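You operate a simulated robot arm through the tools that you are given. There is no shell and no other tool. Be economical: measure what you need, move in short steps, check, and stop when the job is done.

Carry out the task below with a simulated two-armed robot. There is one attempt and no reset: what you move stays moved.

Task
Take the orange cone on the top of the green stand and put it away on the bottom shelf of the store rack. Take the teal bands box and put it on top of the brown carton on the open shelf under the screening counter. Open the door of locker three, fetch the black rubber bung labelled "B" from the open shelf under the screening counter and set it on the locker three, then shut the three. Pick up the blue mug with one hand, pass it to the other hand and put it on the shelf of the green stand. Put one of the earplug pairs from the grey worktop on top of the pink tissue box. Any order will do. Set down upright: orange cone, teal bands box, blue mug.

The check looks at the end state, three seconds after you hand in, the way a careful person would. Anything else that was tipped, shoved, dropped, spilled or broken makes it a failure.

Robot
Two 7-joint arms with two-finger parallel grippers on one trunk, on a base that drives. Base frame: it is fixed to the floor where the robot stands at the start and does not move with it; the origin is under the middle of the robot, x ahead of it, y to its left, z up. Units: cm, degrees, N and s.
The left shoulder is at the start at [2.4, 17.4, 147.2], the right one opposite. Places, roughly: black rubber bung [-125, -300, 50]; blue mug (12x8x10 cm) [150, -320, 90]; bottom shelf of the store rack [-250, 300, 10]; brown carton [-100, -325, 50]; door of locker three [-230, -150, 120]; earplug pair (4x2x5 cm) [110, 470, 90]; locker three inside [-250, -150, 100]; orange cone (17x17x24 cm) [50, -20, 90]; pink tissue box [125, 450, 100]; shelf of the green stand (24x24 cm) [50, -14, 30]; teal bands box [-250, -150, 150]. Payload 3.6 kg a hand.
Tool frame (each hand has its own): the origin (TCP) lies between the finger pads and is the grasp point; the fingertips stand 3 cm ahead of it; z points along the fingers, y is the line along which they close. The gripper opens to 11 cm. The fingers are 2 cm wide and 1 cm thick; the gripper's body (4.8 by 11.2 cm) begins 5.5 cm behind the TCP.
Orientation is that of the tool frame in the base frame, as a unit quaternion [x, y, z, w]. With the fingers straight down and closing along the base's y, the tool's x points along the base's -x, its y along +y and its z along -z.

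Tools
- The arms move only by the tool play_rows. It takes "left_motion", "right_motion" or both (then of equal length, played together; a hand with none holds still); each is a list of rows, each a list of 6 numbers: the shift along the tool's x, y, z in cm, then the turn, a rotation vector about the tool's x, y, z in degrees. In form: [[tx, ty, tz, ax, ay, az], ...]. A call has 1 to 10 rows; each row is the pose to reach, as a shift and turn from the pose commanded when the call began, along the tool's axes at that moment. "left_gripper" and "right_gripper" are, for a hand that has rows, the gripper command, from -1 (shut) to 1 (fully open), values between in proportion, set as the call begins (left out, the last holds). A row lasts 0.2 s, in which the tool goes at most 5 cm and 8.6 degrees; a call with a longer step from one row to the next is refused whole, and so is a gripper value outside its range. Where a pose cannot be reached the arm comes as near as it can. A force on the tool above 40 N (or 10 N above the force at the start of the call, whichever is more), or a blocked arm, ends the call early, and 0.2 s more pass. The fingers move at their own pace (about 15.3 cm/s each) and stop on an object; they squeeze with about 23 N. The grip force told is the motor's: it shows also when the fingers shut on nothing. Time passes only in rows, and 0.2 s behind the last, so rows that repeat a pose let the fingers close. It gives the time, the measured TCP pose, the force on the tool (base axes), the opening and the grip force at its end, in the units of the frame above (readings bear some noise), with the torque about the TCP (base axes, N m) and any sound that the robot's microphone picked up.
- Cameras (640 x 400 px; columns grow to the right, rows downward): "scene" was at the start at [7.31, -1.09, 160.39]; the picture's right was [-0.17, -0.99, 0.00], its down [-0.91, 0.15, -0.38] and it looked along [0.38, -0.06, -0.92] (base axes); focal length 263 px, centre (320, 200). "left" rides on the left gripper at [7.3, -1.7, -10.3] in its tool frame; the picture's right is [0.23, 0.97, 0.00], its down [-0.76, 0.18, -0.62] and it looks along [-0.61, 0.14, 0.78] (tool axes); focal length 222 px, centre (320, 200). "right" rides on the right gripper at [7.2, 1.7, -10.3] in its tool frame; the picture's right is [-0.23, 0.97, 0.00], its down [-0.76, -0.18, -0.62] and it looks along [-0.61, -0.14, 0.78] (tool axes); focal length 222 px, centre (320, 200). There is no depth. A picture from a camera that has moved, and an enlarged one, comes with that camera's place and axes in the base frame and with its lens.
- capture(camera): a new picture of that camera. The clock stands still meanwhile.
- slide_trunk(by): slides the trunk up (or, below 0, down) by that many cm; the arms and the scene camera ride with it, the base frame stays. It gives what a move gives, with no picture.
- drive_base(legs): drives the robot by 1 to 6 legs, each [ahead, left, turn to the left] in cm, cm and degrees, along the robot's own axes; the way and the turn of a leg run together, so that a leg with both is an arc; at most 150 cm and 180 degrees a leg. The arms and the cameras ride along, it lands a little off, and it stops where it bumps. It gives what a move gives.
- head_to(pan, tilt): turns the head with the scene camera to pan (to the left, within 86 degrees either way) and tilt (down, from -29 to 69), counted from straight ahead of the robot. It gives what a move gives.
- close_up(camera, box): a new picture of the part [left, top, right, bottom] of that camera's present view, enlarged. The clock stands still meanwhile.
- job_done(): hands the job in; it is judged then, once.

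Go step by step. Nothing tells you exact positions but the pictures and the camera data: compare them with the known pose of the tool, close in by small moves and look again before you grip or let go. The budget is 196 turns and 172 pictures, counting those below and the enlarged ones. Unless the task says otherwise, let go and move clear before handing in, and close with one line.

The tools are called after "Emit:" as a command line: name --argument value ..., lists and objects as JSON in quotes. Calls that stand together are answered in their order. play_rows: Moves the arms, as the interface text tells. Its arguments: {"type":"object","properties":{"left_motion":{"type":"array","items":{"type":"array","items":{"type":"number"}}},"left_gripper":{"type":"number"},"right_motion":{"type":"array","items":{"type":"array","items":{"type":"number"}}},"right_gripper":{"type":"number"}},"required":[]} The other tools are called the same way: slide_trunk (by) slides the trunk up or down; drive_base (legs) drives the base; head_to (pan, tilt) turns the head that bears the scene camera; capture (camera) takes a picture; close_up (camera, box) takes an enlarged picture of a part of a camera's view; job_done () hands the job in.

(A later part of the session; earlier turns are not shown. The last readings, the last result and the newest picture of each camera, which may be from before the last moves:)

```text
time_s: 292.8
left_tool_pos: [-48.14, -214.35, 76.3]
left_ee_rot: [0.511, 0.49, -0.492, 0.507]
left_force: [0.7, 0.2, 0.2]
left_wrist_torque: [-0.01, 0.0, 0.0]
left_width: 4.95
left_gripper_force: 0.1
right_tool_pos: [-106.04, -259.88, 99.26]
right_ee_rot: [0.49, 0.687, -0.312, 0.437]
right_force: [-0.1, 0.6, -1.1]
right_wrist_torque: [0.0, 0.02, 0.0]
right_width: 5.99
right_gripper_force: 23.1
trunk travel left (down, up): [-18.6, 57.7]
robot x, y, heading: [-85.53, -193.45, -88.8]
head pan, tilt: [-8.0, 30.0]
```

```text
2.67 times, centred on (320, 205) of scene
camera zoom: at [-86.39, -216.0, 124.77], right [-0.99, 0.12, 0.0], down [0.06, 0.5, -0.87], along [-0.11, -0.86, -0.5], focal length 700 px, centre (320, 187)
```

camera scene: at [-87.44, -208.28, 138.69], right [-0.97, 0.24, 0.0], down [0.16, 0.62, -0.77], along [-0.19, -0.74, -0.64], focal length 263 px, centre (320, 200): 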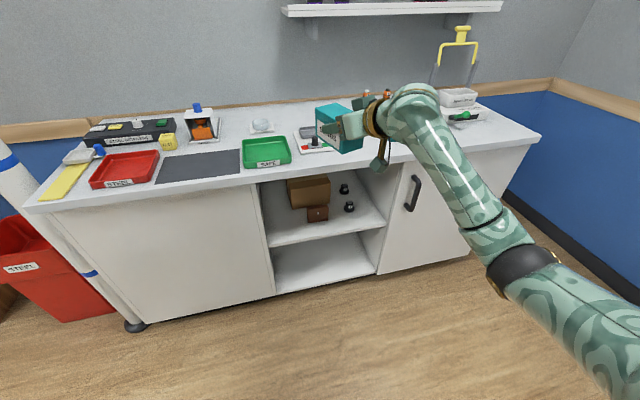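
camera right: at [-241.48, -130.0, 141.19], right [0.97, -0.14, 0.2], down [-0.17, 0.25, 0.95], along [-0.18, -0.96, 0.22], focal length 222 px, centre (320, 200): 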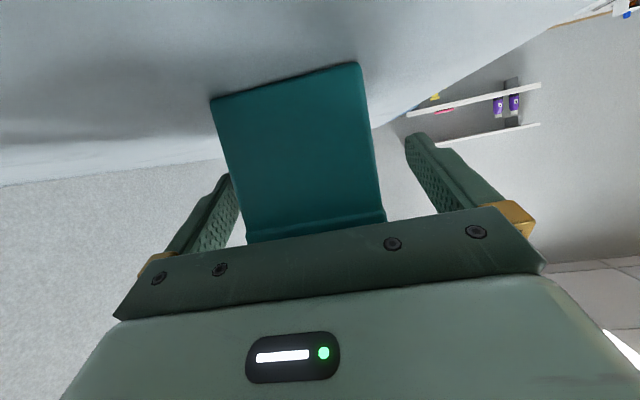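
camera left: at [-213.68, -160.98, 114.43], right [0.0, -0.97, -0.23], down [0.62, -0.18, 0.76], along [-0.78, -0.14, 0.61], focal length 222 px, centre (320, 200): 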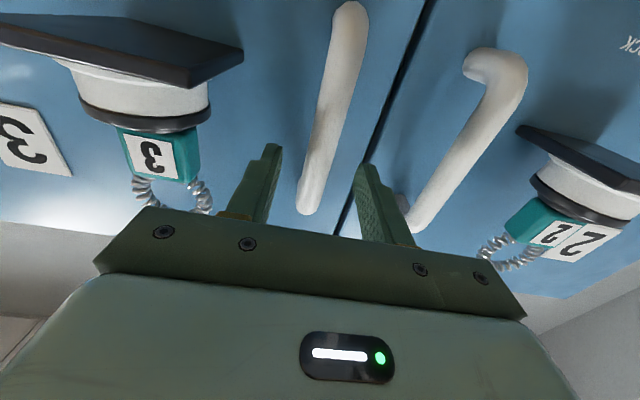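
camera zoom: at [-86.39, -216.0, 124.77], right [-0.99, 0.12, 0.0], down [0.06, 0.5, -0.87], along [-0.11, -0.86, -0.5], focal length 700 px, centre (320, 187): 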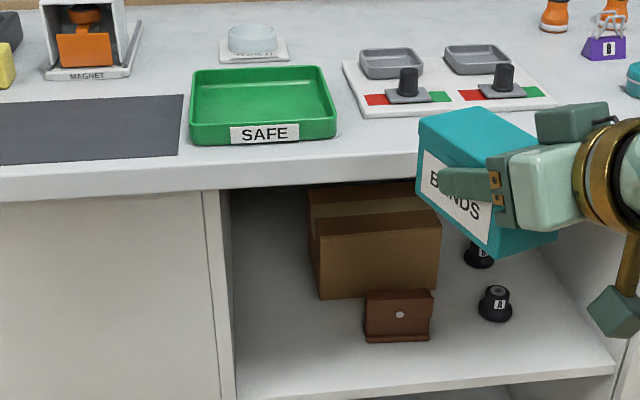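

Triangulated: counter top z 90 (front y -281), shelf z 50 (front y -286), carton top z about 64 (front y -307, x -97 to -118). I lower the box in front of the counter to entry height.

Emit:
drive_base --legs '[[-8, 0, -0.8]]'

Emit:
slide_trunk --by -18

Emit:
play_rows --right_motion '[[1.8, 0, 0.85, 0, 0, 0], [3.6, 0, 1.7, 0, 0, 0], [5, 0, 2.3, 0, 0, 0], [5, 0, 2.3, 0, 0, 0]]'

Emit:
head_to --pan -25 --tilt 35

Emit:
capture --camera "scene"

Emit:
capture --camera "right"

```text
time_s: 293.8
left_tool_pos: [-48.49, -206.82, 76.25]
left_ee_rot: [0.513, 0.487, -0.496, 0.504]
left_force: [-0.2, -0.7, -0.6]
left_wrist_torque: [0.01, -0.01, 0.01]
left_width: 4.96
left_gripper_force: 0.1
right_tool_pos: [-106.99, -251.56, 99.42]
right_ee_rot: [0.494, 0.683, -0.316, 0.435]
right_force: [-0.3, 0.8, -1.3]
right_wrist_torque: [0.0, 0.04, 0.0]
right_width: 6.0
right_gripper_force: 22.7
trunk travel left (down, up): [-18.6, 57.7]
robot x, y, heading: [-85.57, -185.21, -90.0]
head pan, tilt: [-8.0, 30.0]
```

```text
time_s: 295.8
left_tool_pos: [-48.41, -206.94, 58.19]
left_ee_rot: [0.514, 0.486, -0.495, 0.504]
left_force: [0.7, 0.6, -0.7]
left_wrist_torque: [0.05, 0.0, 0.02]
left_width: 4.96
left_gripper_force: 0.1
right_tool_pos: [-106.87, -251.63, 81.39]
right_ee_rot: [0.494, 0.683, -0.316, 0.437]
right_force: [-0.8, -0.6, -1.3]
right_wrist_torque: [0.0, 0.02, 0.01]
right_width: 5.98
right_gripper_force: 22.8
trunk travel left (down, up): [-0.6, 75.7]
robot x, y, heading: [-85.97, -185.35, -89.6]
head pan, tilt: [-8.0, 30.0]
```

```text
time_s: 296.8
left_tool_pos: [-48.5, -206.89, 58.22]
left_ee_rot: [0.514, 0.487, -0.494, 0.505]
left_force: [-0.6, 0.5, 0.1]
left_wrist_torque: [0.03, -0.02, -0.01]
left_width: 4.94
left_gripper_force: 0.0
right_tool_pos: [-107.01, -251.81, 75.83]
right_ee_rot: [0.494, 0.683, -0.315, 0.435]
right_force: [-0.2, -1.2, -1.0]
right_wrist_torque: [0.06, 0.0, 0.01]
right_width: 5.97
right_gripper_force: 22.9
trunk travel left (down, up): [-0.6, 75.7]
robot x, y, heading: [-85.69, -185.18, -89.8]
head pan, tilt: [-8.0, 30.0]
```

```text
time_s: 297.6
left_tool_pos: [-48.49, -206.95, 58.24]
left_ee_rot: [0.514, 0.486, -0.495, 0.504]
left_force: [0.7, -0.1, 0.2]
left_wrist_torque: [-0.01, -0.02, -0.01]
left_width: 4.94
left_gripper_force: 0.1
right_tool_pos: [-106.91, -251.74, 75.8]
right_ee_rot: [0.494, 0.683, -0.315, 0.435]
right_force: [0.4, -0.2, -1.1]
right_wrist_torque: [0.02, -0.01, 0.03]
right_width: 6.0
right_gripper_force: 22.8
trunk travel left (down, up): [-0.6, 75.7]
robot x, y, heading: [-85.92, -185.21, -89.7]
head pan, tilt: [-25.0, 35.0]
```

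```text
72 pictures are left
camera scene: at [-89.21, -218.14, 104.67], right [-0.91, 0.42, 0.0], down [0.24, 0.52, -0.82], along [-0.34, -0.74, -0.57], focal length 263 px, centre (320, 200)
```

scene: 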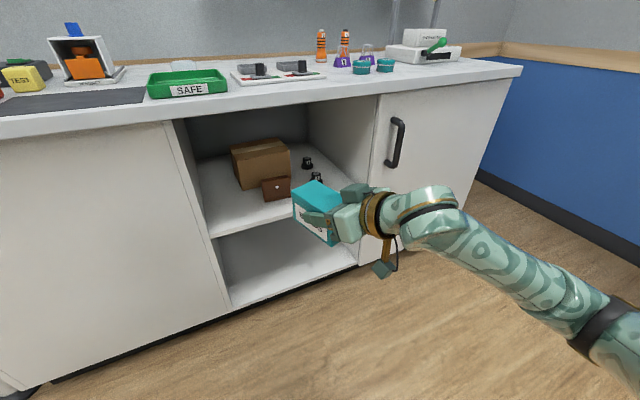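

```text
71 pictures are left
camera right: at [-109.2, -239.39, 73.61], right [0.96, 0.21, 0.21], down [-0.24, 0.18, 0.95], along [0.17, -0.96, 0.22], focal length 222 px, centre (320, 200)
```

right: 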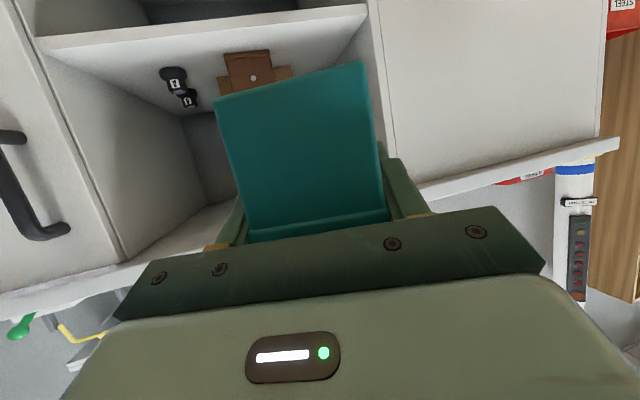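

Box is level and in line with the opening. I drive forward so the box enters above the carton's front, then check.

Emit:
drive_base --legs '[[42, 0.5, 0]]'

Emit:
capture --camera "scene"

Emit:
capture --camera "right"

```text
time_s: 300.2
left_tool_pos: [-47.91, -248.2, 58.13]
left_ee_rot: [0.514, 0.487, -0.495, 0.504]
left_force: [0.2, -0.5, -0.8]
left_wrist_torque: [0.02, -0.02, 0.01]
left_width: 4.96
left_gripper_force: 0.1
right_tool_pos: [-106.26, -293.17, 75.87]
right_ee_rot: [0.494, 0.684, -0.315, 0.435]
right_force: [0.5, 0.1, -1.6]
right_wrist_torque: [0.03, -0.02, 0.01]
right_width: 6.0
right_gripper_force: 23.2
trunk travel left (down, up): [-0.6, 75.7]
robot x, y, heading: [-85.23, -226.99, -89.8]
head pan, tilt: [-25.0, 35.0]
```

```text
70 pictures are left
camera scene: at [-88.58, -259.58, 104.67], right [-0.91, 0.42, 0.0], down [0.24, 0.52, -0.82], along [-0.34, -0.74, -0.57], focal length 263 px, centre (320, 200)
```

scene: 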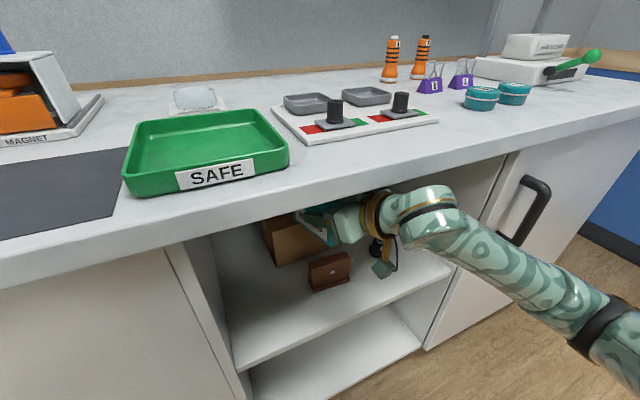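

```text
69 pictures are left
camera right: at [-108.53, -280.85, 73.6], right [0.96, 0.21, 0.21], down [-0.24, 0.18, 0.95], along [0.17, -0.96, 0.22], focal length 222 px, centre (320, 200)
```

right: 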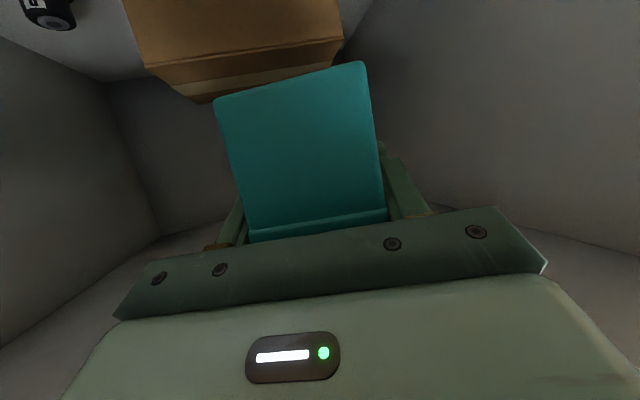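

Carton top is at z about 63 (y -307 to -320.5, centre about [-106.5, -314]). I lower 3 cm and extend the arm 19 cm over it.

Emit:
play_rows --right_motion '[[1.4, 0, 0.6, 0, 0, 0], [2.7, 0, 1.3, 0, 0, 0], [1.2, -1.5, 4.7, 0, 0, 0], [-0.2, -2.8, 8, 0, 0, 0], [-1.5, -4.1, 11.3, 0, 0, 0], [-2.7, -5.4, 14.6, 0, 0, 0], [-3.9, -6.7, 17.8, 0, 0, 0], [-3.9, -6.7, 17.8, 0, 0, 0]]'

Emit:
capture --camera "right"

Emit:
capture --camera "scene"

```text
time_s: 302.0
left_tool_pos: [-47.87, -248.3, 58.09]
left_ee_rot: [0.514, 0.487, -0.494, 0.504]
left_force: [-0.1, -0.4, -1.0]
left_wrist_torque: [-0.03, 0.0, 0.02]
left_width: 4.95
left_gripper_force: 0.0
right_tool_pos: [-106.88, -312.33, 71.72]
right_ee_rot: [0.494, 0.683, -0.316, 0.436]
right_force: [-0.3, -0.3, -1.7]
right_wrist_torque: [0.05, 0.01, 0.02]
right_width: 5.97
right_gripper_force: 23.5
trunk travel left (down, up): [-0.6, 75.7]
robot x, y, heading: [-85.1, -226.88, -89.7]
head pan, tilt: [-25.0, 35.0]
```

```text
68 pictures are left
camera right: at [-109.24, -299.92, 69.53], right [0.96, 0.21, 0.2], down [-0.24, 0.18, 0.95], along [0.17, -0.96, 0.22], focal length 222 px, centre (320, 200)
```

right: 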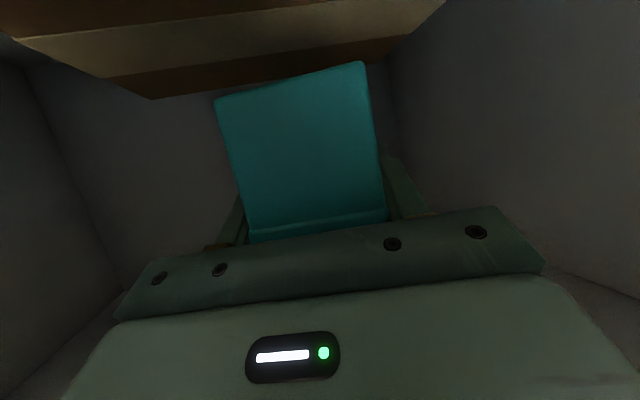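

```text
67 pictures are left
camera scene: at [-88.57, -259.6, 104.67], right [-0.91, 0.42, 0.0], down [0.24, 0.52, -0.82], along [-0.34, -0.74, -0.57], focal length 263 px, centre (320, 200)
```

scene: 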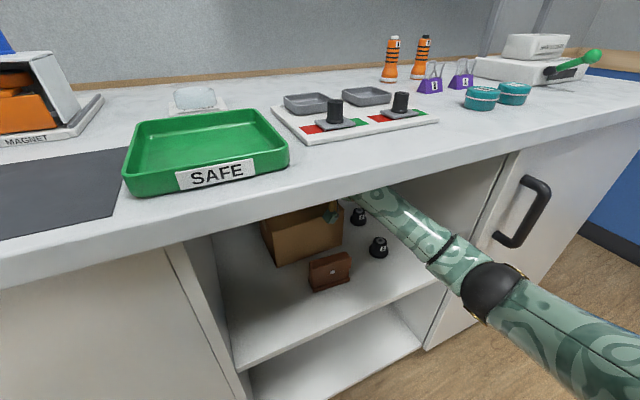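

Well over the carton. I lower about 4 cm with force check.

Emit:
play_rows --right_motion '[[0.9, 0, 0.42, 0, 0, 0], [1.8, 0, 0.84, 0, 0, 0], [2.4, 0, 1.1, 0, 0, 0], [2.9, 0, 1.3, 0, 0, 0], [2.9, 0, 1.3, 0, 0, 0]]'

Emit:
play_rows --right_motion '[[0.4, 0, 0.2, 0, 0, 0], [0.8, 0, 0.4, 0, 0, 0], [0.8, 0, 0.4, 0, 0, 0]]'

Emit:
capture --camera "right"

```text
time_s: 303.2
left_tool_pos: [-47.92, -248.36, 58.18]
left_ee_rot: [0.514, 0.487, -0.495, 0.504]
left_force: [0.6, 0.7, 0.1]
left_wrist_torque: [0.02, -0.04, -0.01]
left_width: 4.95
left_gripper_force: 0.1
right_tool_pos: [-107.05, -312.25, 68.58]
right_ee_rot: [0.494, 0.684, -0.315, 0.435]
right_force: [-0.6, 0.5, -0.6]
right_wrist_torque: [0.01, -0.02, 0.02]
right_width: 5.98
right_gripper_force: 23.2
trunk travel left (down, up): [-0.6, 75.7]
robot x, y, heading: [-85.03, -227.17, -89.8]
head pan, tilt: [-25.0, 35.0]
```

```text
time_s: 304.0
left_tool_pos: [-47.83, -248.33, 58.19]
left_ee_rot: [0.514, 0.486, -0.495, 0.504]
left_force: [-0.2, -0.1, 0.0]
left_wrist_torque: [0.02, 0.0, 0.02]
left_width: 4.96
left_gripper_force: 0.1
right_tool_pos: [-106.98, -312.1, 67.73]
right_ee_rot: [0.495, 0.684, -0.315, 0.435]
right_force: [-0.8, 0.0, -1.4]
right_wrist_torque: [0.0, 0.03, 0.02]
right_width: 6.0
right_gripper_force: 22.9
trunk travel left (down, up): [-0.6, 75.7]
robot x, y, heading: [-85.28, -227.0, -90.1]
head pan, tilt: [-25.0, 35.0]
```

```text
66 pictures are left
camera right: at [-109.27, -299.81, 65.5], right [0.96, 0.21, 0.21], down [-0.24, 0.17, 0.95], along [0.17, -0.96, 0.22], focal length 222 px, centre (320, 200)
```

right: 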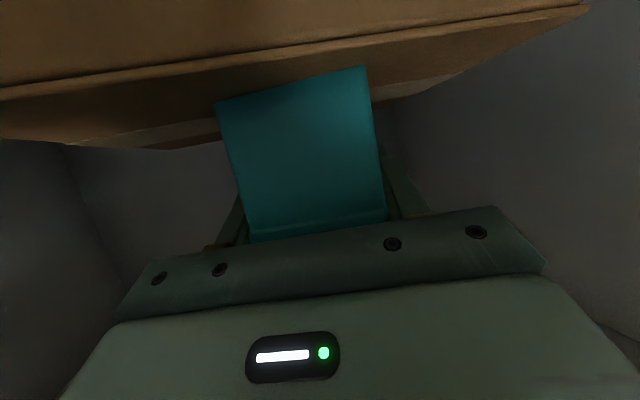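

No contact yet; about 1 cm more.

Emit:
play_rows --right_motion '[[0.4, 0, 0.2, 0, 0, 0], [0.8, 0, 0.4, 0, 0, 0], [0.8, 0, 0.4, 0, 0, 0]]'

Emit:
play_rows --right_motion '[[0.4, 0, 0.2, 0, 0, 0], [0.7, 0, 0.33, 0, 0, 0], [0.7, 0, 0.33, 0, 0, 0]]'

Emit:
capture --camera "right"

```text
time_s: 304.8
left_tool_pos: [-47.77, -248.15, 58.25]
left_ee_rot: [0.513, 0.487, -0.495, 0.506]
left_force: [-0.6, 0.2, 0.4]
left_wrist_torque: [0.0, -0.01, -0.04]
left_width: 4.96
left_gripper_force: 0.1
right_tool_pos: [-106.93, -312.2, 67.32]
right_ee_rot: [0.492, 0.682, -0.318, 0.438]
right_force: [-2.0, -4.4, 23.1]
right_wrist_torque: [-0.36, -0.24, 0.4]
right_width: 6.0
right_gripper_force: 22.6
trunk travel left (down, up): [-0.6, 75.7]
robot x, y, heading: [-85.44, -226.95, -89.9]
head pan, tilt: [-25.0, 35.0]
```

```text
time_s: 305.6
left_tool_pos: [-47.97, -248.11, 58.27]
left_ee_rot: [0.513, 0.486, -0.495, 0.505]
left_force: [0.3, 0.7, -0.1]
left_wrist_torque: [-0.01, -0.05, -0.01]
left_width: 4.96
left_gripper_force: 0.1
right_tool_pos: [-106.95, -312.1, 66.27]
right_ee_rot: [0.493, 0.683, -0.317, 0.436]
right_force: [-1.5, 0.0, 23.1]
right_wrist_torque: [0.29, -0.03, -0.06]
right_width: 5.99
right_gripper_force: 22.8
trunk travel left (down, up): [-0.6, 75.7]
robot x, y, heading: [-84.76, -226.88, -89.9]
head pan, tilt: [-25.0, 35.0]
```

```text
65 pictures are left
camera right: at [-109.3, -299.71, 64.09], right [0.96, 0.21, 0.2], down [-0.24, 0.18, 0.95], along [0.17, -0.96, 0.22], focal length 222 px, centre (320, 200)
```

right: 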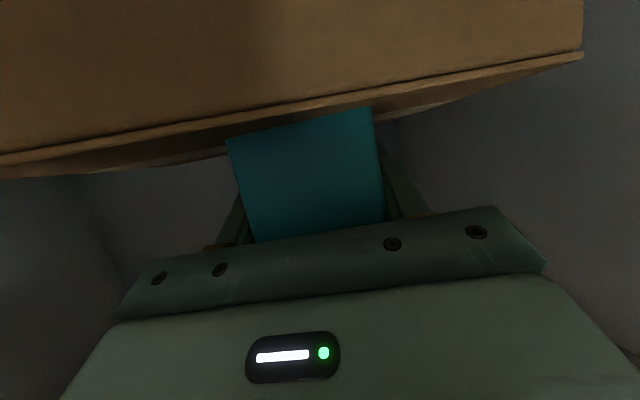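

Box rests on the carton. I ease, open and withdraw along the path I came.

Emit:
play_rows --right_motion '[[-0.6, 0, -0.3, 0, 0, 0], [-0.6, 0, -0.3, 0, 0, 0]]'

Emit:
play_rows --right_motion '[[0, 0, 0, 0, 0, 0], [0, 0, 0, 0, 0, 0], [0, 0, 0, 0, 0, 0]]' --right_gripper 0.6

Emit:
play_rows --right_motion '[[0, 0, -3, 0, 0, 0], [0.8, 0.8, -6, 0, 0, 0], [1.8, 2.5, -9.5, 0, 0, 0], [2.8, 4.5, -13, 0, 0, 0], [3.6, 6.5, -16, 0, 0, 0], [3.6, 6.5, -18, 0, 0, 0]]'

Emit:
drive_base --legs '[[-42, 0, 0]]'

Emit:
capture --camera "scene"

Emit:
close_up --camera "scene" --box '[190, 110, 350, 210]'

```text
time_s: 306.2
left_tool_pos: [-47.86, -248.28, 58.24]
left_ee_rot: [0.513, 0.488, -0.495, 0.504]
left_force: [0.0, -0.3, 0.4]
left_wrist_torque: [-0.01, 0.04, 0.0]
left_width: 4.95
left_gripper_force: 0.1
right_tool_pos: [-107.0, -312.11, 66.34]
right_ee_rot: [0.495, 0.685, -0.314, 0.433]
right_force: [-1.0, 0.4, -1.8]
right_wrist_torque: [-0.01, 0.04, -0.01]
right_width: 5.97
right_gripper_force: 22.9
trunk travel left (down, up): [-0.6, 75.7]
robot x, y, heading: [-85.03, -226.78, -90.0]
head pan, tilt: [-25.0, 35.0]
```

```text
time_s: 307.0
left_tool_pos: [-47.84, -248.31, 58.16]
left_ee_rot: [0.514, 0.487, -0.495, 0.504]
left_force: [0.9, -0.2, 0.3]
left_wrist_torque: [-0.03, 0.05, -0.04]
left_width: 4.96
left_gripper_force: 0.0
right_tool_pos: [-106.96, -312.12, 66.82]
right_ee_rot: [0.494, 0.683, -0.315, 0.435]
right_force: [0.1, 0.4, -0.6]
right_wrist_torque: [0.02, 0.01, 0.01]
right_width: 8.85
right_gripper_force: 0.0
trunk travel left (down, up): [-0.6, 75.7]
robot x, y, heading: [-85.23, -226.83, -89.8]
head pan, tilt: [-25.0, 35.0]
```

```text
time_s: 308.4
left_tool_pos: [-47.82, -248.42, 58.21]
left_ee_rot: [0.515, 0.486, -0.495, 0.504]
left_force: [0.5, 0.4, -0.2]
left_wrist_torque: [-0.01, -0.05, -0.01]
left_width: 4.93
left_gripper_force: 0.0
right_tool_pos: [-106.6, -293.25, 71.12]
right_ee_rot: [0.494, 0.684, -0.315, 0.435]
right_force: [0.2, -0.9, -0.8]
right_wrist_torque: [-0.01, 0.02, 0.02]
right_width: 8.77
right_gripper_force: 0.0
trunk travel left (down, up): [-0.6, 75.7]
robot x, y, heading: [-84.98, -227.07, -89.7]
head pan, tilt: [-25.0, 35.0]
```

```text
time_s: 311.0
left_tool_pos: [-47.95, -206.67, 58.12]
left_ee_rot: [0.514, 0.487, -0.495, 0.504]
left_force: [-0.3, -0.7, 0.2]
left_wrist_torque: [0.01, -0.03, 0.03]
left_width: 4.95
left_gripper_force: 0.0
right_tool_pos: [-106.62, -251.66, 71.09]
right_ee_rot: [0.494, 0.683, -0.315, 0.436]
right_force: [-0.3, -0.8, -0.7]
right_wrist_torque: [0.02, -0.02, 0.01]
right_width: 8.8
right_gripper_force: 0.0
trunk travel left (down, up): [-0.6, 75.7]
robot x, y, heading: [-85.23, -185.1, -89.7]
head pan, tilt: [-25.0, 35.0]
```

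```text
64 pictures are left
camera scene: at [-88.7, -217.94, 104.68], right [-0.91, 0.42, 0.0], down [0.24, 0.52, -0.82], along [-0.34, -0.74, -0.57], focal length 263 px, centre (320, 200)
```

scene: 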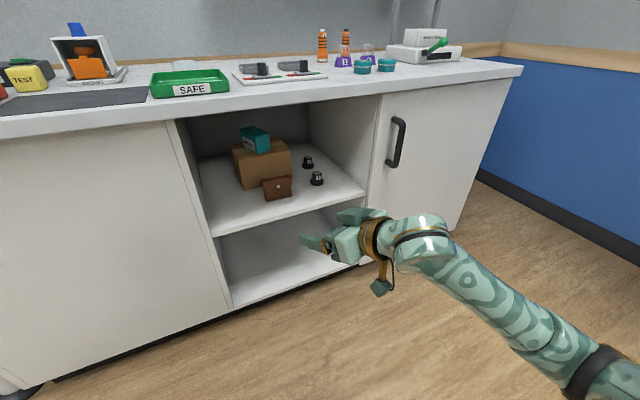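

```text
4.00 times, centred on (270, 160) of scene
camera zoom: at [-88.7, -217.94, 104.68], right [-0.91, 0.42, 0.0], down [0.24, 0.52, -0.82], along [-0.34, -0.74, -0.57], focal length 1051 px, centre (520, 360)
```

zoom: 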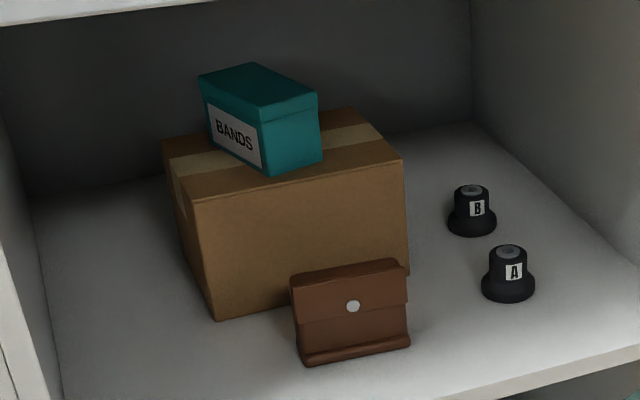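

The teal box sits upright on the carton. Next bung B at about [-127.5, -315], height about 4.6, with A in front of it; I'll steepen the right hand to about 48° so it passes over A, and turn the base slightly.

Emit:
play_rows --right_motion '[[-2, 0, 0, 0, 6, 0], [-4, 0, 0, 0, 12, 0], [-5, 0, 0, 0, 18, 0], [-5, 0, 0, 0, 23, 0], [-5, 0, 0, 0, 23, 0]]'

Emit:
drive_base --legs '[[0, 0, -9], [0, -17, 0]]'

Emit:
capture --camera "right"

Emit:
capture --camera "scene"

```text
time_s: 312.2
left_tool_pos: [-47.98, -206.85, 58.19]
left_ee_rot: [0.514, 0.487, -0.495, 0.504]
left_force: [0.3, -0.9, 0.2]
left_wrist_torque: [-0.03, -0.01, -0.03]
left_width: 4.98
left_gripper_force: 0.0
right_tool_pos: [-106.0, -253.63, 75.49]
right_ee_rot: [0.548, 0.757, -0.21, 0.289]
right_force: [0.9, -0.3, 0.4]
right_wrist_torque: [0.0, -0.01, 0.03]
right_width: 8.81
right_gripper_force: 0.1
trunk travel left (down, up): [-0.6, 75.7]
robot x, y, heading: [-84.89, -184.67, -90.0]
head pan, tilt: [-25.0, 35.0]
```

```text
time_s: 314.3
left_tool_pos: [-68.6, -209.63, 58.22]
left_ee_rot: [0.55, 0.446, -0.532, 0.465]
left_force: [-0.3, 0.0, -0.8]
left_wrist_torque: [-0.01, 0.01, 0.0]
left_width: 4.94
left_gripper_force: 0.1
right_tool_pos: [-133.22, -247.08, 75.59]
right_ee_rot: [0.604, 0.711, -0.233, 0.273]
right_force: [0.2, 0.1, -0.1]
right_wrist_torque: [-0.01, 0.02, 0.0]
right_width: 8.81
right_gripper_force: 0.2
trunk travel left (down, up): [-0.6, 75.7]
robot x, y, heading: [-102.25, -182.61, -98.7]
head pan, tilt: [-25.0, 35.0]
```

```text
62 pictures are left
camera right: at [-133.52, -234.63, 78.37], right [0.99, -0.01, 0.15], down [-0.15, -0.18, 0.97], along [0.02, -0.98, -0.18], focal length 222 px, centre (320, 200)
```

right: 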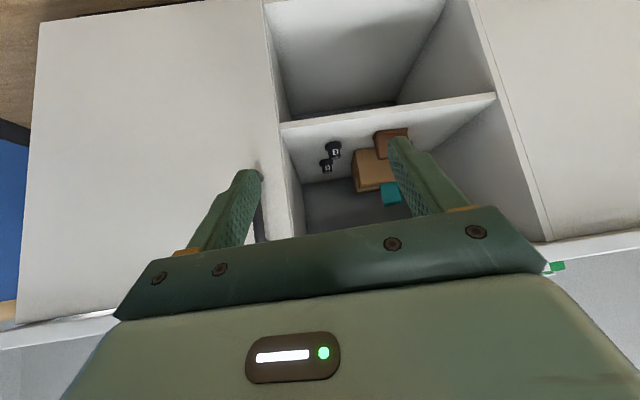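

```text
61 pictures are left
camera scene: at [-110.56, -214.42, 104.67], right [-0.83, 0.55, 0.0], down [0.32, 0.48, -0.82], along [-0.45, -0.68, -0.57], focal length 263 px, centre (320, 200)
```

scene: 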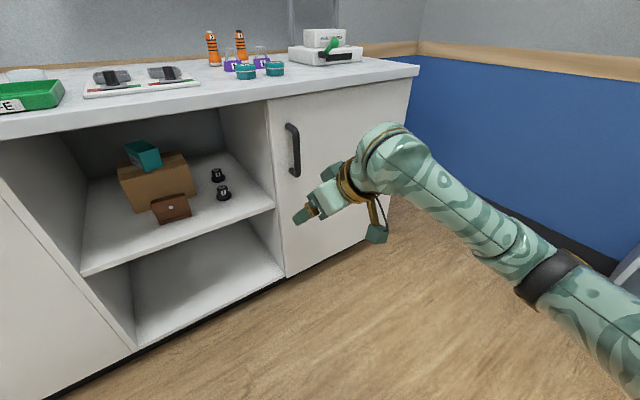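

Right hand is at 48°. I lower it to entry height and drive in partway, then look.

Emit:
play_rows --right_motion '[[2.8, 0, 3.05, 0, 0, 0], [5.5, 0, 6.1, 0, 0, 0], [8.3, 0, 9.1, 0, 0, 0], [11, 0, 12.2, 0, 0, 0], [11, 0, 12.2, 0, 0, 0]]'

Emit:
drive_base --legs '[[20, 12.4, 0], [22, 0, 0]]'

Emit:
capture --camera "right"

Emit:
capture --camera "scene"

```text
time_s: 315.5
left_tool_pos: [-68.57, -209.56, 58.26]
left_ee_rot: [0.55, 0.446, -0.531, 0.466]
left_force: [0.8, -0.5, 0.2]
left_wrist_torque: [-0.01, -0.02, -0.01]
left_width: 4.95
left_gripper_force: 0.0
right_tool_pos: [-133.19, -247.09, 58.98]
right_ee_rot: [0.604, 0.711, -0.233, 0.273]
right_force: [-0.7, 0.3, 0.4]
right_wrist_torque: [-0.03, -0.01, -0.01]
right_width: 8.81
right_gripper_force: 0.0
trunk travel left (down, up): [-0.6, 75.7]
robot x, y, heading: [-101.97, -182.67, -98.7]
head pan, tilt: [-25.0, 35.0]
```

```text
time_s: 318.5
left_tool_pos: [-62.23, -252.93, 58.17]
left_ee_rot: [0.549, 0.447, -0.531, 0.466]
left_force: [-1.5, 0.0, 0.5]
left_wrist_torque: [-0.01, 0.0, -0.01]
left_width: 4.97
left_gripper_force: 0.0
right_tool_pos: [-126.81, -290.61, 59.02]
right_ee_rot: [0.604, 0.712, -0.232, 0.273]
right_force: [-0.5, -0.4, -0.7]
right_wrist_torque: [0.03, -0.01, 0.0]
right_width: 8.8
right_gripper_force: 0.1
trunk travel left (down, up): [-0.6, 75.7]
robot x, y, heading: [-96.05, -226.02, -98.5]
head pan, tilt: [-25.0, 35.0]
```

```text
60 pictures are left
camera right: at [-127.17, -278.17, 61.81], right [0.99, 0.0, 0.15], down [-0.15, -0.18, 0.97], along [0.02, -0.98, -0.18], focal length 222 px, centre (320, 200)
```

right: 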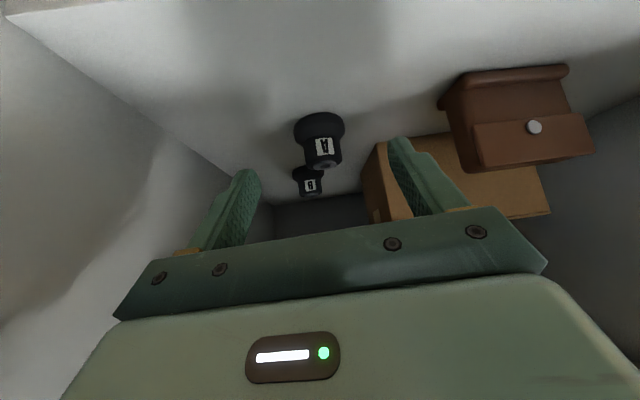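

```text
59 pictures are left
camera scene: at [-104.23, -257.85, 104.67], right [-0.83, 0.55, 0.0], down [0.32, 0.48, -0.82], along [-0.45, -0.68, -0.57], focal length 263 px, centre (320, 200)
```

scene: 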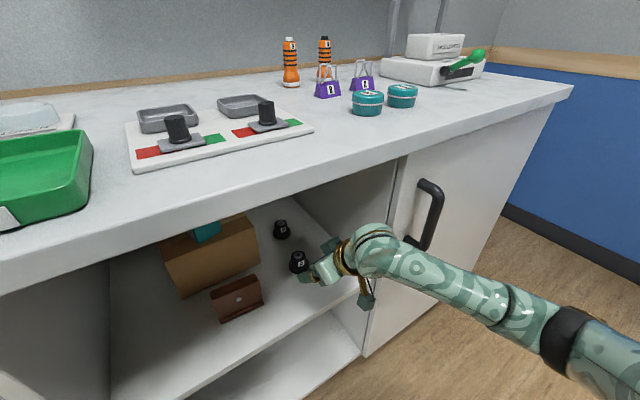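

The right forearm would foul the cabinet's door handle if I extended. I back out and use the left hand instead, whose elbow stays on the free side.

Emit:
drive_base --legs '[[-48, 0, 0], [0, 0, 8.5]]'

Emit:
play_rows --left_motion '[[-0.6, -1.7, 3.3, 0, 6.9, 0], [-1.1, -3.4, 6.6, 0, 13.7, 0], [-1.7, -5.1, 9.9, 0, 20.6, 0], [-2.3, -6.9, 13.1, 0, 27.4, 0], [-2.9, -8.6, 16.4, 0, 34.3, 0], [-3.4, -10.3, 19.7, 0, 41.1, 0], [-4, -12, 23, 0, 48, 0], [-4, -12, 23, 0, 48, 0]]'

Emit:
play_rows --right_motion '[[0, 0, -4, 0, 0, 0], [0, 0, -8, 0, 0, 0], [2, 0, -12, 0, 0, 0], [5, 0, -15, 0, 0, 0], [9, 0, -17, 0, 0, 0], [12, 0, -19, 0, 0, 0]]'

```text
time_s: 322.0
left_tool_pos: [-51.66, -200.11, 58.13]
left_ee_rot: [0.516, 0.484, -0.497, 0.502]
left_force: [0.5, 0.9, -0.6]
left_wrist_torque: [0.01, 0.02, -0.07]
left_width: 4.94
left_gripper_force: 0.1
right_tool_pos: [-110.26, -246.59, 59.09]
right_ee_rot: [0.552, 0.753, -0.213, 0.289]
right_force: [-0.5, 0.5, -0.2]
right_wrist_torque: [0.0, 0.02, -0.01]
right_width: 8.79
right_gripper_force: 0.2
trunk travel left (down, up): [-0.6, 75.7]
robot x, y, heading: [-88.72, -178.35, -90.5]
head pan, tilt: [-25.0, 35.0]
```

```text
time_s: 323.8
left_tool_pos: [-64.77, -228.05, 56.54]
left_ee_rot: [0.674, 0.646, -0.245, 0.261]
left_force: [0.7, 0.4, -0.4]
left_wrist_torque: [0.01, 0.01, -0.01]
left_width: 4.95
left_gripper_force: 0.2
left hand out of reach, approached as far as the arm can: row 4, 5, 6, 7, 8
right_tool_pos: [-110.32, -246.6, 58.92]
right_ee_rot: [0.551, 0.754, -0.212, 0.289]
right_force: [-0.3, 0.3, 0.3]
right_wrist_torque: [0.03, -0.02, 0.03]
right_width: 8.82
right_gripper_force: 0.1
trunk travel left (down, up): [-0.6, 75.7]
robot x, y, heading: [-88.77, -178.35, -90.3]
head pan, tilt: [-25.0, 35.0]
```

```text
time_s: 325.2
left_tool_pos: [-64.71, -228.1, 56.58]
left_ee_rot: [0.674, 0.646, -0.244, 0.262]
left_force: [0.5, -0.7, -0.9]
left_wrist_torque: [-0.03, 0.02, -0.02]
left_width: 4.95
left_gripper_force: 0.1
right_tool_pos: [-118.79, -229.59, 63.13]
right_ee_rot: [0.551, 0.754, -0.21, 0.289]
right_force: [-0.4, -0.2, 0.2]
right_wrist_torque: [-0.01, 0.01, -0.02]
right_width: 8.8
right_gripper_force: 0.1
right hand out of reach, approached as far as the arm can: row 5, 6
trunk travel left (down, up): [-0.6, 75.7]
robot x, y, heading: [-88.66, -178.22, -90.3]
head pan, tilt: [-25.0, 35.0]
```

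Left hand is ready at 48°. I turn 10° right, shift west and approach the opening again.

Emit:
play_rows --left_motion '[[-2, 0, -2.3, 0, 0, 0], [-2.5, 0, -2.7, 0, 0, 0]]' --left_gripper 0.3

Emit:
drive_base --legs '[[0, 0, -9.7], [0, -39, 0], [50, 0, 0]]'

Emit:
capture --camera "left"

Emit:
head_to --pan 5 --tilt 38

Emit:
capture --camera "scene"

```text
time_s: 325.8
left_tool_pos: [-65.12, -230.07, 58.6]
left_ee_rot: [0.674, 0.647, -0.243, 0.262]
left_force: [0.0, 0.1, 0.0]
left_wrist_torque: [0.02, 0.0, -0.01]
left_width: 7.15
left_gripper_force: 0.1
left hand out of reach, approached as far as the arm can: row 1, 2
right_tool_pos: [-118.78, -229.76, 62.99]
right_ee_rot: [0.552, 0.753, -0.212, 0.289]
right_force: [0.1, 0.9, -0.6]
right_wrist_torque: [-0.01, -0.02, 0.0]
right_width: 8.8
right_gripper_force: 0.0
trunk travel left (down, up): [-0.6, 75.7]
robot x, y, heading: [-88.68, -178.42, -90.3]
head pan, tilt: [-25.0, 35.0]
```

```text
time_s: 331.5
left_tool_pos: [-120.76, -275.86, 58.52]
left_ee_rot: [0.728, 0.586, -0.265, 0.239]
left_force: [0.6, 0.9, 0.0]
left_wrist_torque: [-0.03, 0.0, -0.02]
left_width: 7.15
left_gripper_force: 0.0
right_tool_pos: [-173.62, -266.42, 62.91]
right_ee_rot: [0.613, 0.704, -0.235, 0.27]
right_force: [0.6, -0.2, -0.3]
right_wrist_torque: [0.02, -0.01, 0.0]
right_width: 8.8
right_gripper_force: 0.0
trunk travel left (down, up): [-0.6, 75.7]
robot x, y, heading: [-135.2, -221.05, -100.3]
head pan, tilt: [-25.0, 35.0]
```

```text
58 pictures are left
camera left: at [-120.02, -263.4, 61.46], right [0.99, -0.03, -0.12], down [0.11, -0.18, 0.98], along [-0.05, -0.98, -0.17], focal length 222 px, centre (320, 200)
```

left: 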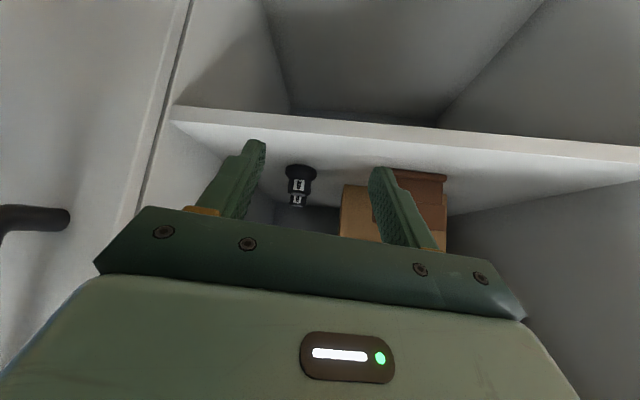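

```text
time_s: 332.4
left_tool_pos: [-120.69, -275.78, 58.68]
left_ee_rot: [0.727, 0.586, -0.266, 0.24]
left_force: [0.4, 0.0, -0.6]
left_wrist_torque: [-0.02, -0.01, -0.02]
left_width: 7.15
left_gripper_force: 0.1
right_tool_pos: [-173.64, -266.35, 63.05]
right_ee_rot: [0.614, 0.703, -0.236, 0.27]
right_force: [0.3, 0.8, 0.9]
right_wrist_torque: [0.01, -0.02, 0.0]
right_width: 8.8
right_gripper_force: 0.0
trunk travel left (down, up): [-0.6, 75.7]
robot x, y, heading: [-134.87, -221.1, -100.6]
head pan, tilt: [5.0, 38.0]
```

```text
57 pictures are left
camera scene: at [-140.22, -253.83, 104.22], right [-1.0, 0.09, 0.0], down [0.06, 0.61, -0.79], along [-0.07, -0.78, -0.62], focal length 263 px, centre (320, 200)
```

scene: 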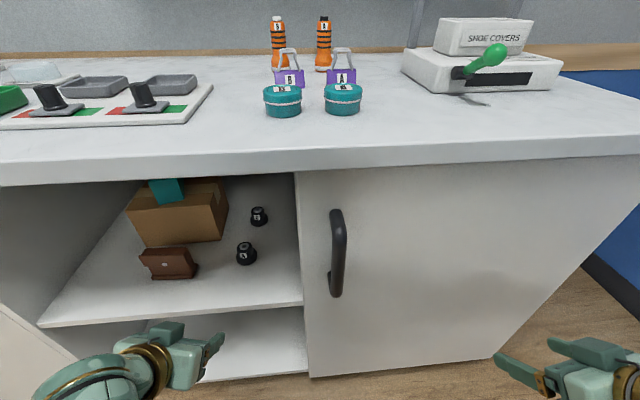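

B at about [-127, -313.5]. I move the base 9 cm more and extend over A at z 60, then look.

Emit:
drive_base --legs '[[9, 0, 0]]'

Emit:
play_rows --left_motion '[[-3, 0, 2.3, 0, 0, 0], [-6, 0.1, 4.6, 0, 0, 0], [-9, 0.1, 6.9, 0, 0, 0], [-12, 0.2, 9.2, 0, 0, 0], [-15, 0.3, 11.5, 0, 0, 0], [-17.7, 0.3, 13.8, 0, 0, 0], [-17.7, 0.3, 13.8, 0, 0, 0]]'

Emit:
capture --camera "left"

Emit:
capture --camera "scene"

```text
time_s: 333.5
left_tool_pos: [-122.59, -284.84, 58.57]
left_ee_rot: [0.728, 0.585, -0.265, 0.239]
left_force: [0.7, 0.6, 1.2]
left_wrist_torque: [0.01, -0.01, -0.02]
left_width: 7.15
left_gripper_force: 0.1
right_tool_pos: [-175.35, -275.17, 63.04]
right_ee_rot: [0.615, 0.703, -0.236, 0.269]
right_force: [-0.5, 0.8, 0.0]
right_wrist_torque: [-0.02, 0.0, 0.04]
right_width: 8.78
right_gripper_force: 0.1
trunk travel left (down, up): [-0.6, 75.7]
robot x, y, heading: [-136.87, -230.08, -100.3]
head pan, tilt: [5.0, 38.0]
```

```text
time_s: 335.1
left_tool_pos: [-126.64, -306.85, 60.06]
left_ee_rot: [0.727, 0.586, -0.265, 0.24]
left_force: [0.3, -0.9, 0.7]
left_wrist_torque: [0.01, -0.02, 0.0]
left_width: 7.14
left_gripper_force: 0.0
right_tool_pos: [-175.28, -275.22, 63.15]
right_ee_rot: [0.614, 0.704, -0.235, 0.269]
right_force: [0.2, -0.3, 0.3]
right_wrist_torque: [0.02, 0.0, -0.03]
right_width: 8.79
right_gripper_force: 0.0
trunk travel left (down, up): [-0.6, 75.7]
robot x, y, heading: [-136.95, -230.09, -100.4]
head pan, tilt: [5.0, 38.0]
```

```text
56 pictures are left
camera left: at [-125.91, -294.39, 63.0], right [0.99, -0.03, -0.12], down [0.11, -0.18, 0.98], along [-0.05, -0.98, -0.17], focal length 222 px, centre (320, 200)
```

left: 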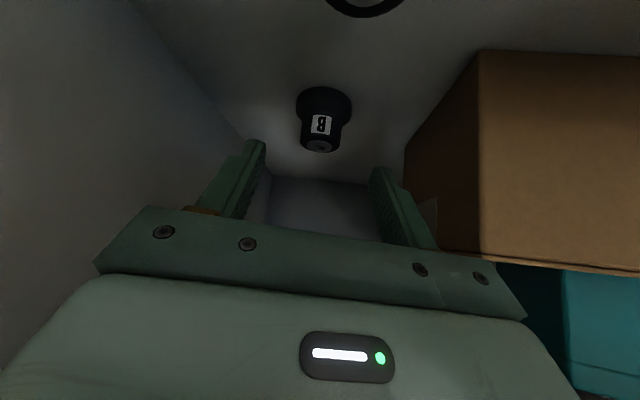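

```text
55 pictures are left
camera scene: at [-141.9, -262.7, 104.21], right [-1.0, 0.09, 0.0], down [0.06, 0.61, -0.79], along [-0.07, -0.78, -0.62], focal length 263 px, centre (320, 200)
```

scene: 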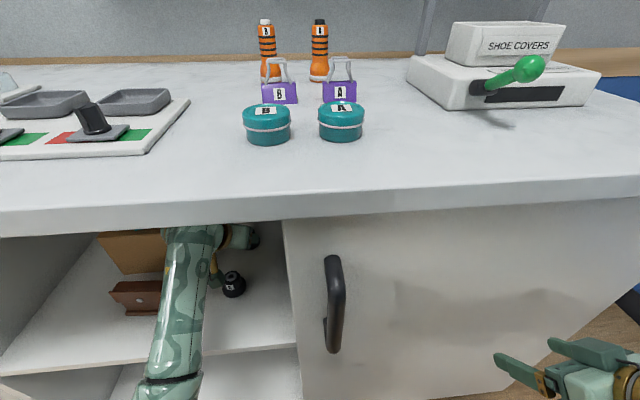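

B is centred between the fingers. I advance 7 cm down along the tool.

Emit:
play_rows --left_motion '[[-0.2, 0, 2.5, 0, 0, 0], [-0.3, 0, 5, 0, 0, 0], [-0.5, 0, 7, 0, 0, 0], [-0.5, 0, 7, 0, 0, 0]]'

Emit:
capture --camera "left"

```text
time_s: 336.1
left_tool_pos: [-127.51, -311.66, 55.18]
left_ee_rot: [0.728, 0.585, -0.265, 0.239]
left_force: [-0.9, 1.1, 0.7]
left_wrist_torque: [0.01, -0.01, 0.0]
left_width: 7.16
left_gripper_force: 0.0
right_tool_pos: [-175.35, -275.23, 62.99]
right_ee_rot: [0.615, 0.703, -0.235, 0.269]
right_force: [0.0, 0.6, 0.1]
right_wrist_torque: [0.0, 0.02, -0.01]
right_width: 8.8
right_gripper_force: 0.0
trunk travel left (down, up): [-0.6, 75.7]
robot x, y, heading: [-136.45, -229.84, -100.5]
head pan, tilt: [5.0, 38.0]
```

```text
54 pictures are left
camera left: at [-126.72, -299.2, 58.12], right [0.99, -0.03, -0.11], down [0.11, -0.18, 0.98], along [-0.05, -0.98, -0.17], focal length 222 px, centre (320, 200)
```

left: 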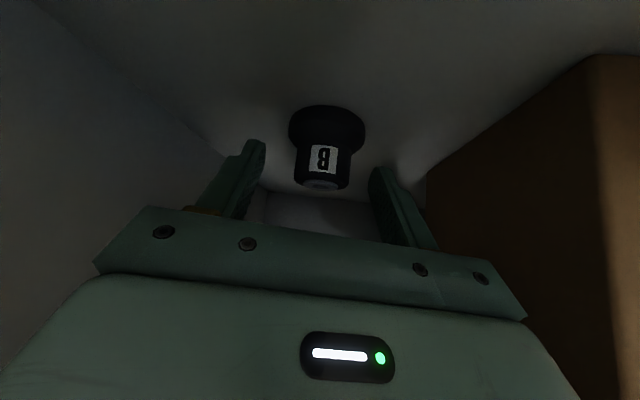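

The bung's upper part is between the fingertips. I close and lift.

Emit:
play_rows --left_motion '[[0, 0, 0, 0, 0, 0], [0, 0, 0, 0, 0, 0], [0, 0, 0, 0, 0, 0], [0, 0, 0, 0, 0, 0]]' --left_gripper -1

Emit:
play_rows --left_motion '[[-1.7, 0, -1.9, 0, 0, 0], [-3.4, 0, -3.8, 0, 0, 0], [-4.4, 0, -4.9, 0, 0, 0], [-4.4, 0, -4.9, 0, 0, 0]]'

Emit:
capture --camera "left"

```text
time_s: 337.1
left_tool_pos: [-127.51, -311.6, 55.28]
left_ee_rot: [0.727, 0.585, -0.267, 0.24]
left_force: [0.1, -1.2, 1.9]
left_wrist_torque: [-0.08, 0.07, 0.01]
left_width: 3.65
left_gripper_force: 22.7
right_tool_pos: [-175.32, -275.27, 63.1]
right_ee_rot: [0.614, 0.703, -0.235, 0.27]
right_force: [0.0, 0.4, -0.1]
right_wrist_torque: [-0.01, -0.02, 0.0]
right_width: 8.83
right_gripper_force: 0.1
trunk travel left (down, up): [-0.6, 75.7]
robot x, y, heading: [-136.66, -229.8, -100.3]
head pan, tilt: [5.0, 38.0]
```

```text
time_s: 338.1
left_tool_pos: [-127.75, -311.73, 61.75]
left_ee_rot: [0.728, 0.585, -0.266, 0.239]
left_force: [-0.2, -0.1, -1.5]
left_wrist_torque: [0.03, 0.03, -0.02]
left_width: 3.63
left_gripper_force: 23.4
right_tool_pos: [-175.35, -275.15, 62.99]
right_ee_rot: [0.615, 0.703, -0.236, 0.269]
right_force: [0.2, 0.2, -0.3]
right_wrist_torque: [-0.01, -0.02, 0.0]
right_width: 8.77
right_gripper_force: 0.0
trunk travel left (down, up): [-0.6, 75.7]
robot x, y, heading: [-137.15, -229.65, -100.2]
head pan, tilt: [5.0, 38.0]
```

```text
53 pictures are left
camera left: at [-126.97, -299.21, 64.66], right [0.99, -0.03, -0.12], down [0.11, -0.18, 0.98], along [-0.05, -0.98, -0.17], focal length 222 px, centre (320, 200)
```

left: 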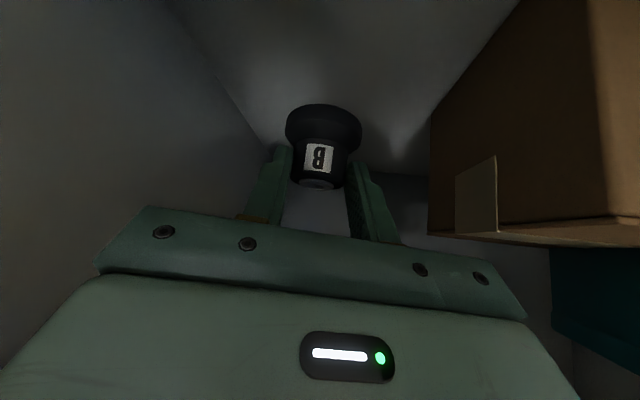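

Bung B is held and clear. I retract over A with a little extra height, back out and raise the trunk.

Emit:
play_rows --left_motion '[[-0.5, 0, -0.5, 0, 0, 0], [2.4, 0, -3.2, 0, 0, 0], [5.2, -0.1, -5.7, 0, 0, 0], [8, -0.1, -8.2, 0, 0, 0], [10.8, -0.2, -10.7, 0, 0, 0], [13.6, -0.3, -13.1, 0, 0, 0], [16.2, -0.3, -15.5, 0, 0, 0], [16.2, -0.3, -15.5, 0, 0, 0]]'

Emit:
drive_base --legs '[[-40, 0, 0]]'

Emit:
capture --camera "scene"

```text
time_s: 339.8
left_tool_pos: [-123.2, -293.69, 69.43]
left_ee_rot: [0.699, 0.565, -0.316, 0.304]
left_force: [-0.5, -0.1, -0.2]
left_wrist_torque: [0.04, -0.02, -0.04]
left_width: 3.63
left_gripper_force: 23.2
right_tool_pos: [-175.24, -275.2, 63.04]
right_ee_rot: [0.615, 0.703, -0.235, 0.269]
right_force: [0.0, 0.2, 0.1]
right_wrist_torque: [-0.02, -0.02, 0.05]
right_width: 8.81
right_gripper_force: 0.0
trunk travel left (down, up): [-0.6, 75.7]
robot x, y, heading: [-136.93, -229.36, -100.3]
head pan, tilt: [5.0, 38.0]
stopped in row 8 (left hand): the arm was blocked; the commanded pose is now the measured one
```

```text
time_s: 342.3
left_tool_pos: [-115.73, -254.06, 69.38]
left_ee_rot: [0.698, 0.566, -0.316, 0.305]
left_force: [-0.1, -0.2, -1.7]
left_wrist_torque: [0.02, 0.0, -0.06]
left_width: 3.58
left_gripper_force: 22.8
right_tool_pos: [-167.95, -235.85, 63.04]
right_ee_rot: [0.612, 0.705, -0.235, 0.27]
right_force: [1.1, -0.6, -0.4]
right_wrist_torque: [0.02, -0.01, 0.0]
right_width: 8.84
right_gripper_force: 0.1
trunk travel left (down, up): [-0.6, 75.7]
robot x, y, heading: [-129.45, -190.33, -99.9]
head pan, tilt: [5.0, 38.0]
```

```text
52 pictures are left
camera scene: at [-134.57, -223.23, 104.21], right [-1.0, 0.09, 0.0], down [0.05, 0.61, -0.79], along [-0.07, -0.78, -0.62], focal length 263 px, centre (320, 200)
```

scene: 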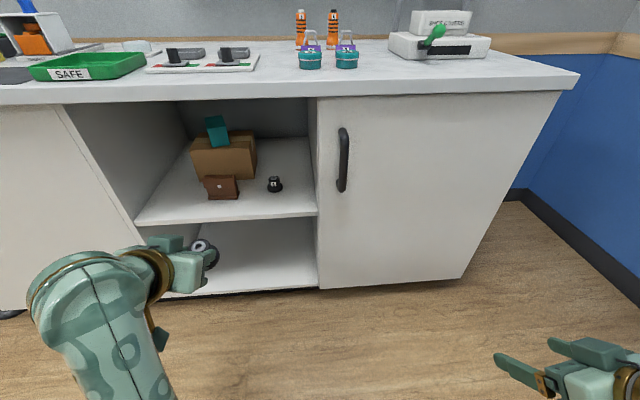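

Everything on the shelf is in order. I raise the trunk, turn to face the locker, and approach so the open door passes between my arms.

Emit:
slide_trunk --by 46

Emit:
drive_base --legs '[[0, 0, -100]]'

Emit:
head_to --pan 0 --tilt 30

Emit:
capture --camera "scene"

```text
refused: 46 is not a number from -40 to 40
```

```text
time_s: 347.0
left_tool_pos: [-195.04, -191.59, 69.32]
left_ee_rot: [0.881, -0.18, -0.436, -0.049]
left_force: [0.0, -0.5, -0.1]
left_wrist_torque: [0.0, -0.04, 0.01]
left_width: 3.57
left_gripper_force: 23.0
right_tool_pos: [-166.88, -143.88, 63.01]
right_ee_rot: [0.934, -0.027, -0.357, -0.011]
right_force: [0.9, -0.3, 0.7]
right_wrist_torque: [-0.01, 0.04, 0.0]
right_width: 8.8
right_gripper_force: 0.1
trunk travel left (down, up): [-0.6, 75.7]
robot x, y, heading: [-129.38, -190.35, 158.7]
head pan, tilt: [5.0, 38.0]
```

```text
time_s: 347.7
left_tool_pos: [-195.03, -191.61, 69.27]
left_ee_rot: [0.88, -0.182, -0.435, -0.05]
left_force: [0.2, 0.4, -1.1]
left_wrist_torque: [0.01, 0.01, 0.0]
left_width: 3.59
left_gripper_force: 22.8
right_tool_pos: [-166.8, -143.84, 63.0]
right_ee_rot: [0.933, -0.027, -0.357, -0.011]
right_force: [0.3, 0.9, -0.6]
right_wrist_torque: [-0.05, -0.03, -0.04]
right_width: 8.76
right_gripper_force: 0.0
trunk travel left (down, up): [-0.6, 75.7]
robot x, y, heading: [-129.87, -190.28, 158.5]
head pan, tilt: [0.0, 30.0]
```

```text
51 pictures are left
camera scene: at [-160.81, -178.16, 105.44], right [0.36, 0.93, 0.0], down [0.47, -0.18, -0.87], along [-0.81, 0.32, -0.5], focal length 263 px, centre (320, 200)
```

scene: 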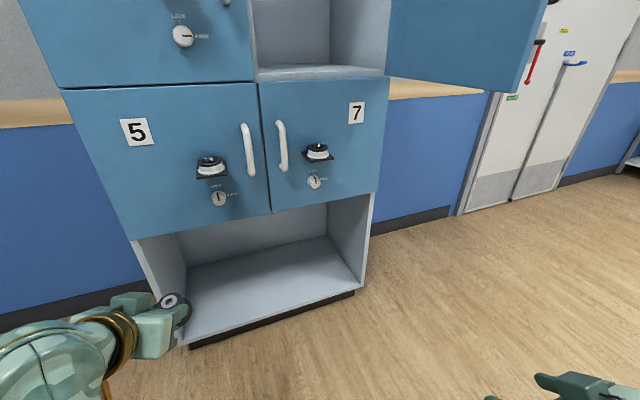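

I raise the trunk in one allowed step and look into the open locker.

Emit:
slide_trunk --by 40

Emit:
head_to --pan 8 --tilt 25

Emit:
capture --camera "scene"

```text
time_s: 351.5
left_tool_pos: [-194.99, -191.52, 109.22]
left_ee_rot: [0.88, -0.18, -0.436, -0.051]
left_force: [-0.4, -0.3, -0.3]
left_wrist_torque: [-0.06, -0.03, 0.02]
left_width: 3.6
left_gripper_force: 23.3
right_tool_pos: [-166.96, -143.84, 102.98]
right_ee_rot: [0.934, -0.027, -0.357, -0.01]
right_force: [-0.4, -0.4, 0.0]
right_wrist_torque: [-0.03, 0.0, -0.01]
right_width: 8.78
right_gripper_force: 0.0
trunk travel left (down, up): [-40.6, 35.7]
robot x, y, heading: [-130.02, -190.24, 158.6]
head pan, tilt: [0.0, 30.0]
```

```text
time_s: 352.2
left_tool_pos: [-195.07, -191.66, 109.24]
left_ee_rot: [0.88, -0.18, -0.436, -0.05]
left_force: [-0.2, 0.8, -1.3]
left_wrist_torque: [0.03, 0.02, 0.0]
left_width: 3.56
left_gripper_force: 22.7
right_tool_pos: [-166.94, -143.94, 103.01]
right_ee_rot: [0.933, -0.027, -0.359, -0.011]
right_force: [0.4, 0.7, -0.5]
right_wrist_torque: [0.01, 0.01, -0.02]
right_width: 8.82
right_gripper_force: 0.1
trunk travel left (down, up): [-40.6, 35.7]
robot x, y, heading: [-130.14, -190.38, 158.2]
head pan, tilt: [8.0, 25.0]
```

```text
50 pictures are left
camera scene: at [-142.46, -186.71, 148.1], right [0.23, 0.97, 0.0], down [0.41, -0.1, -0.91], along [-0.88, 0.21, -0.42], focal length 263 px, centre (320, 200)
```

scene: 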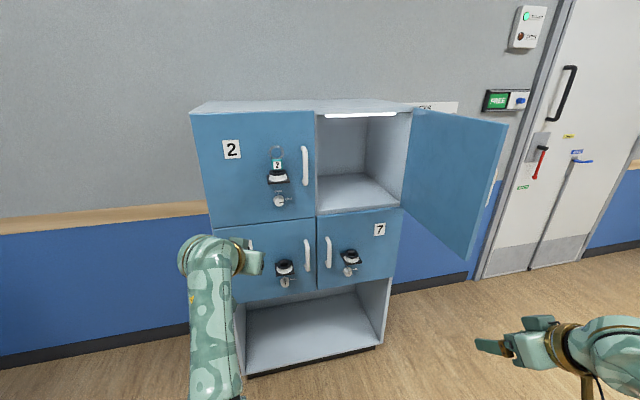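

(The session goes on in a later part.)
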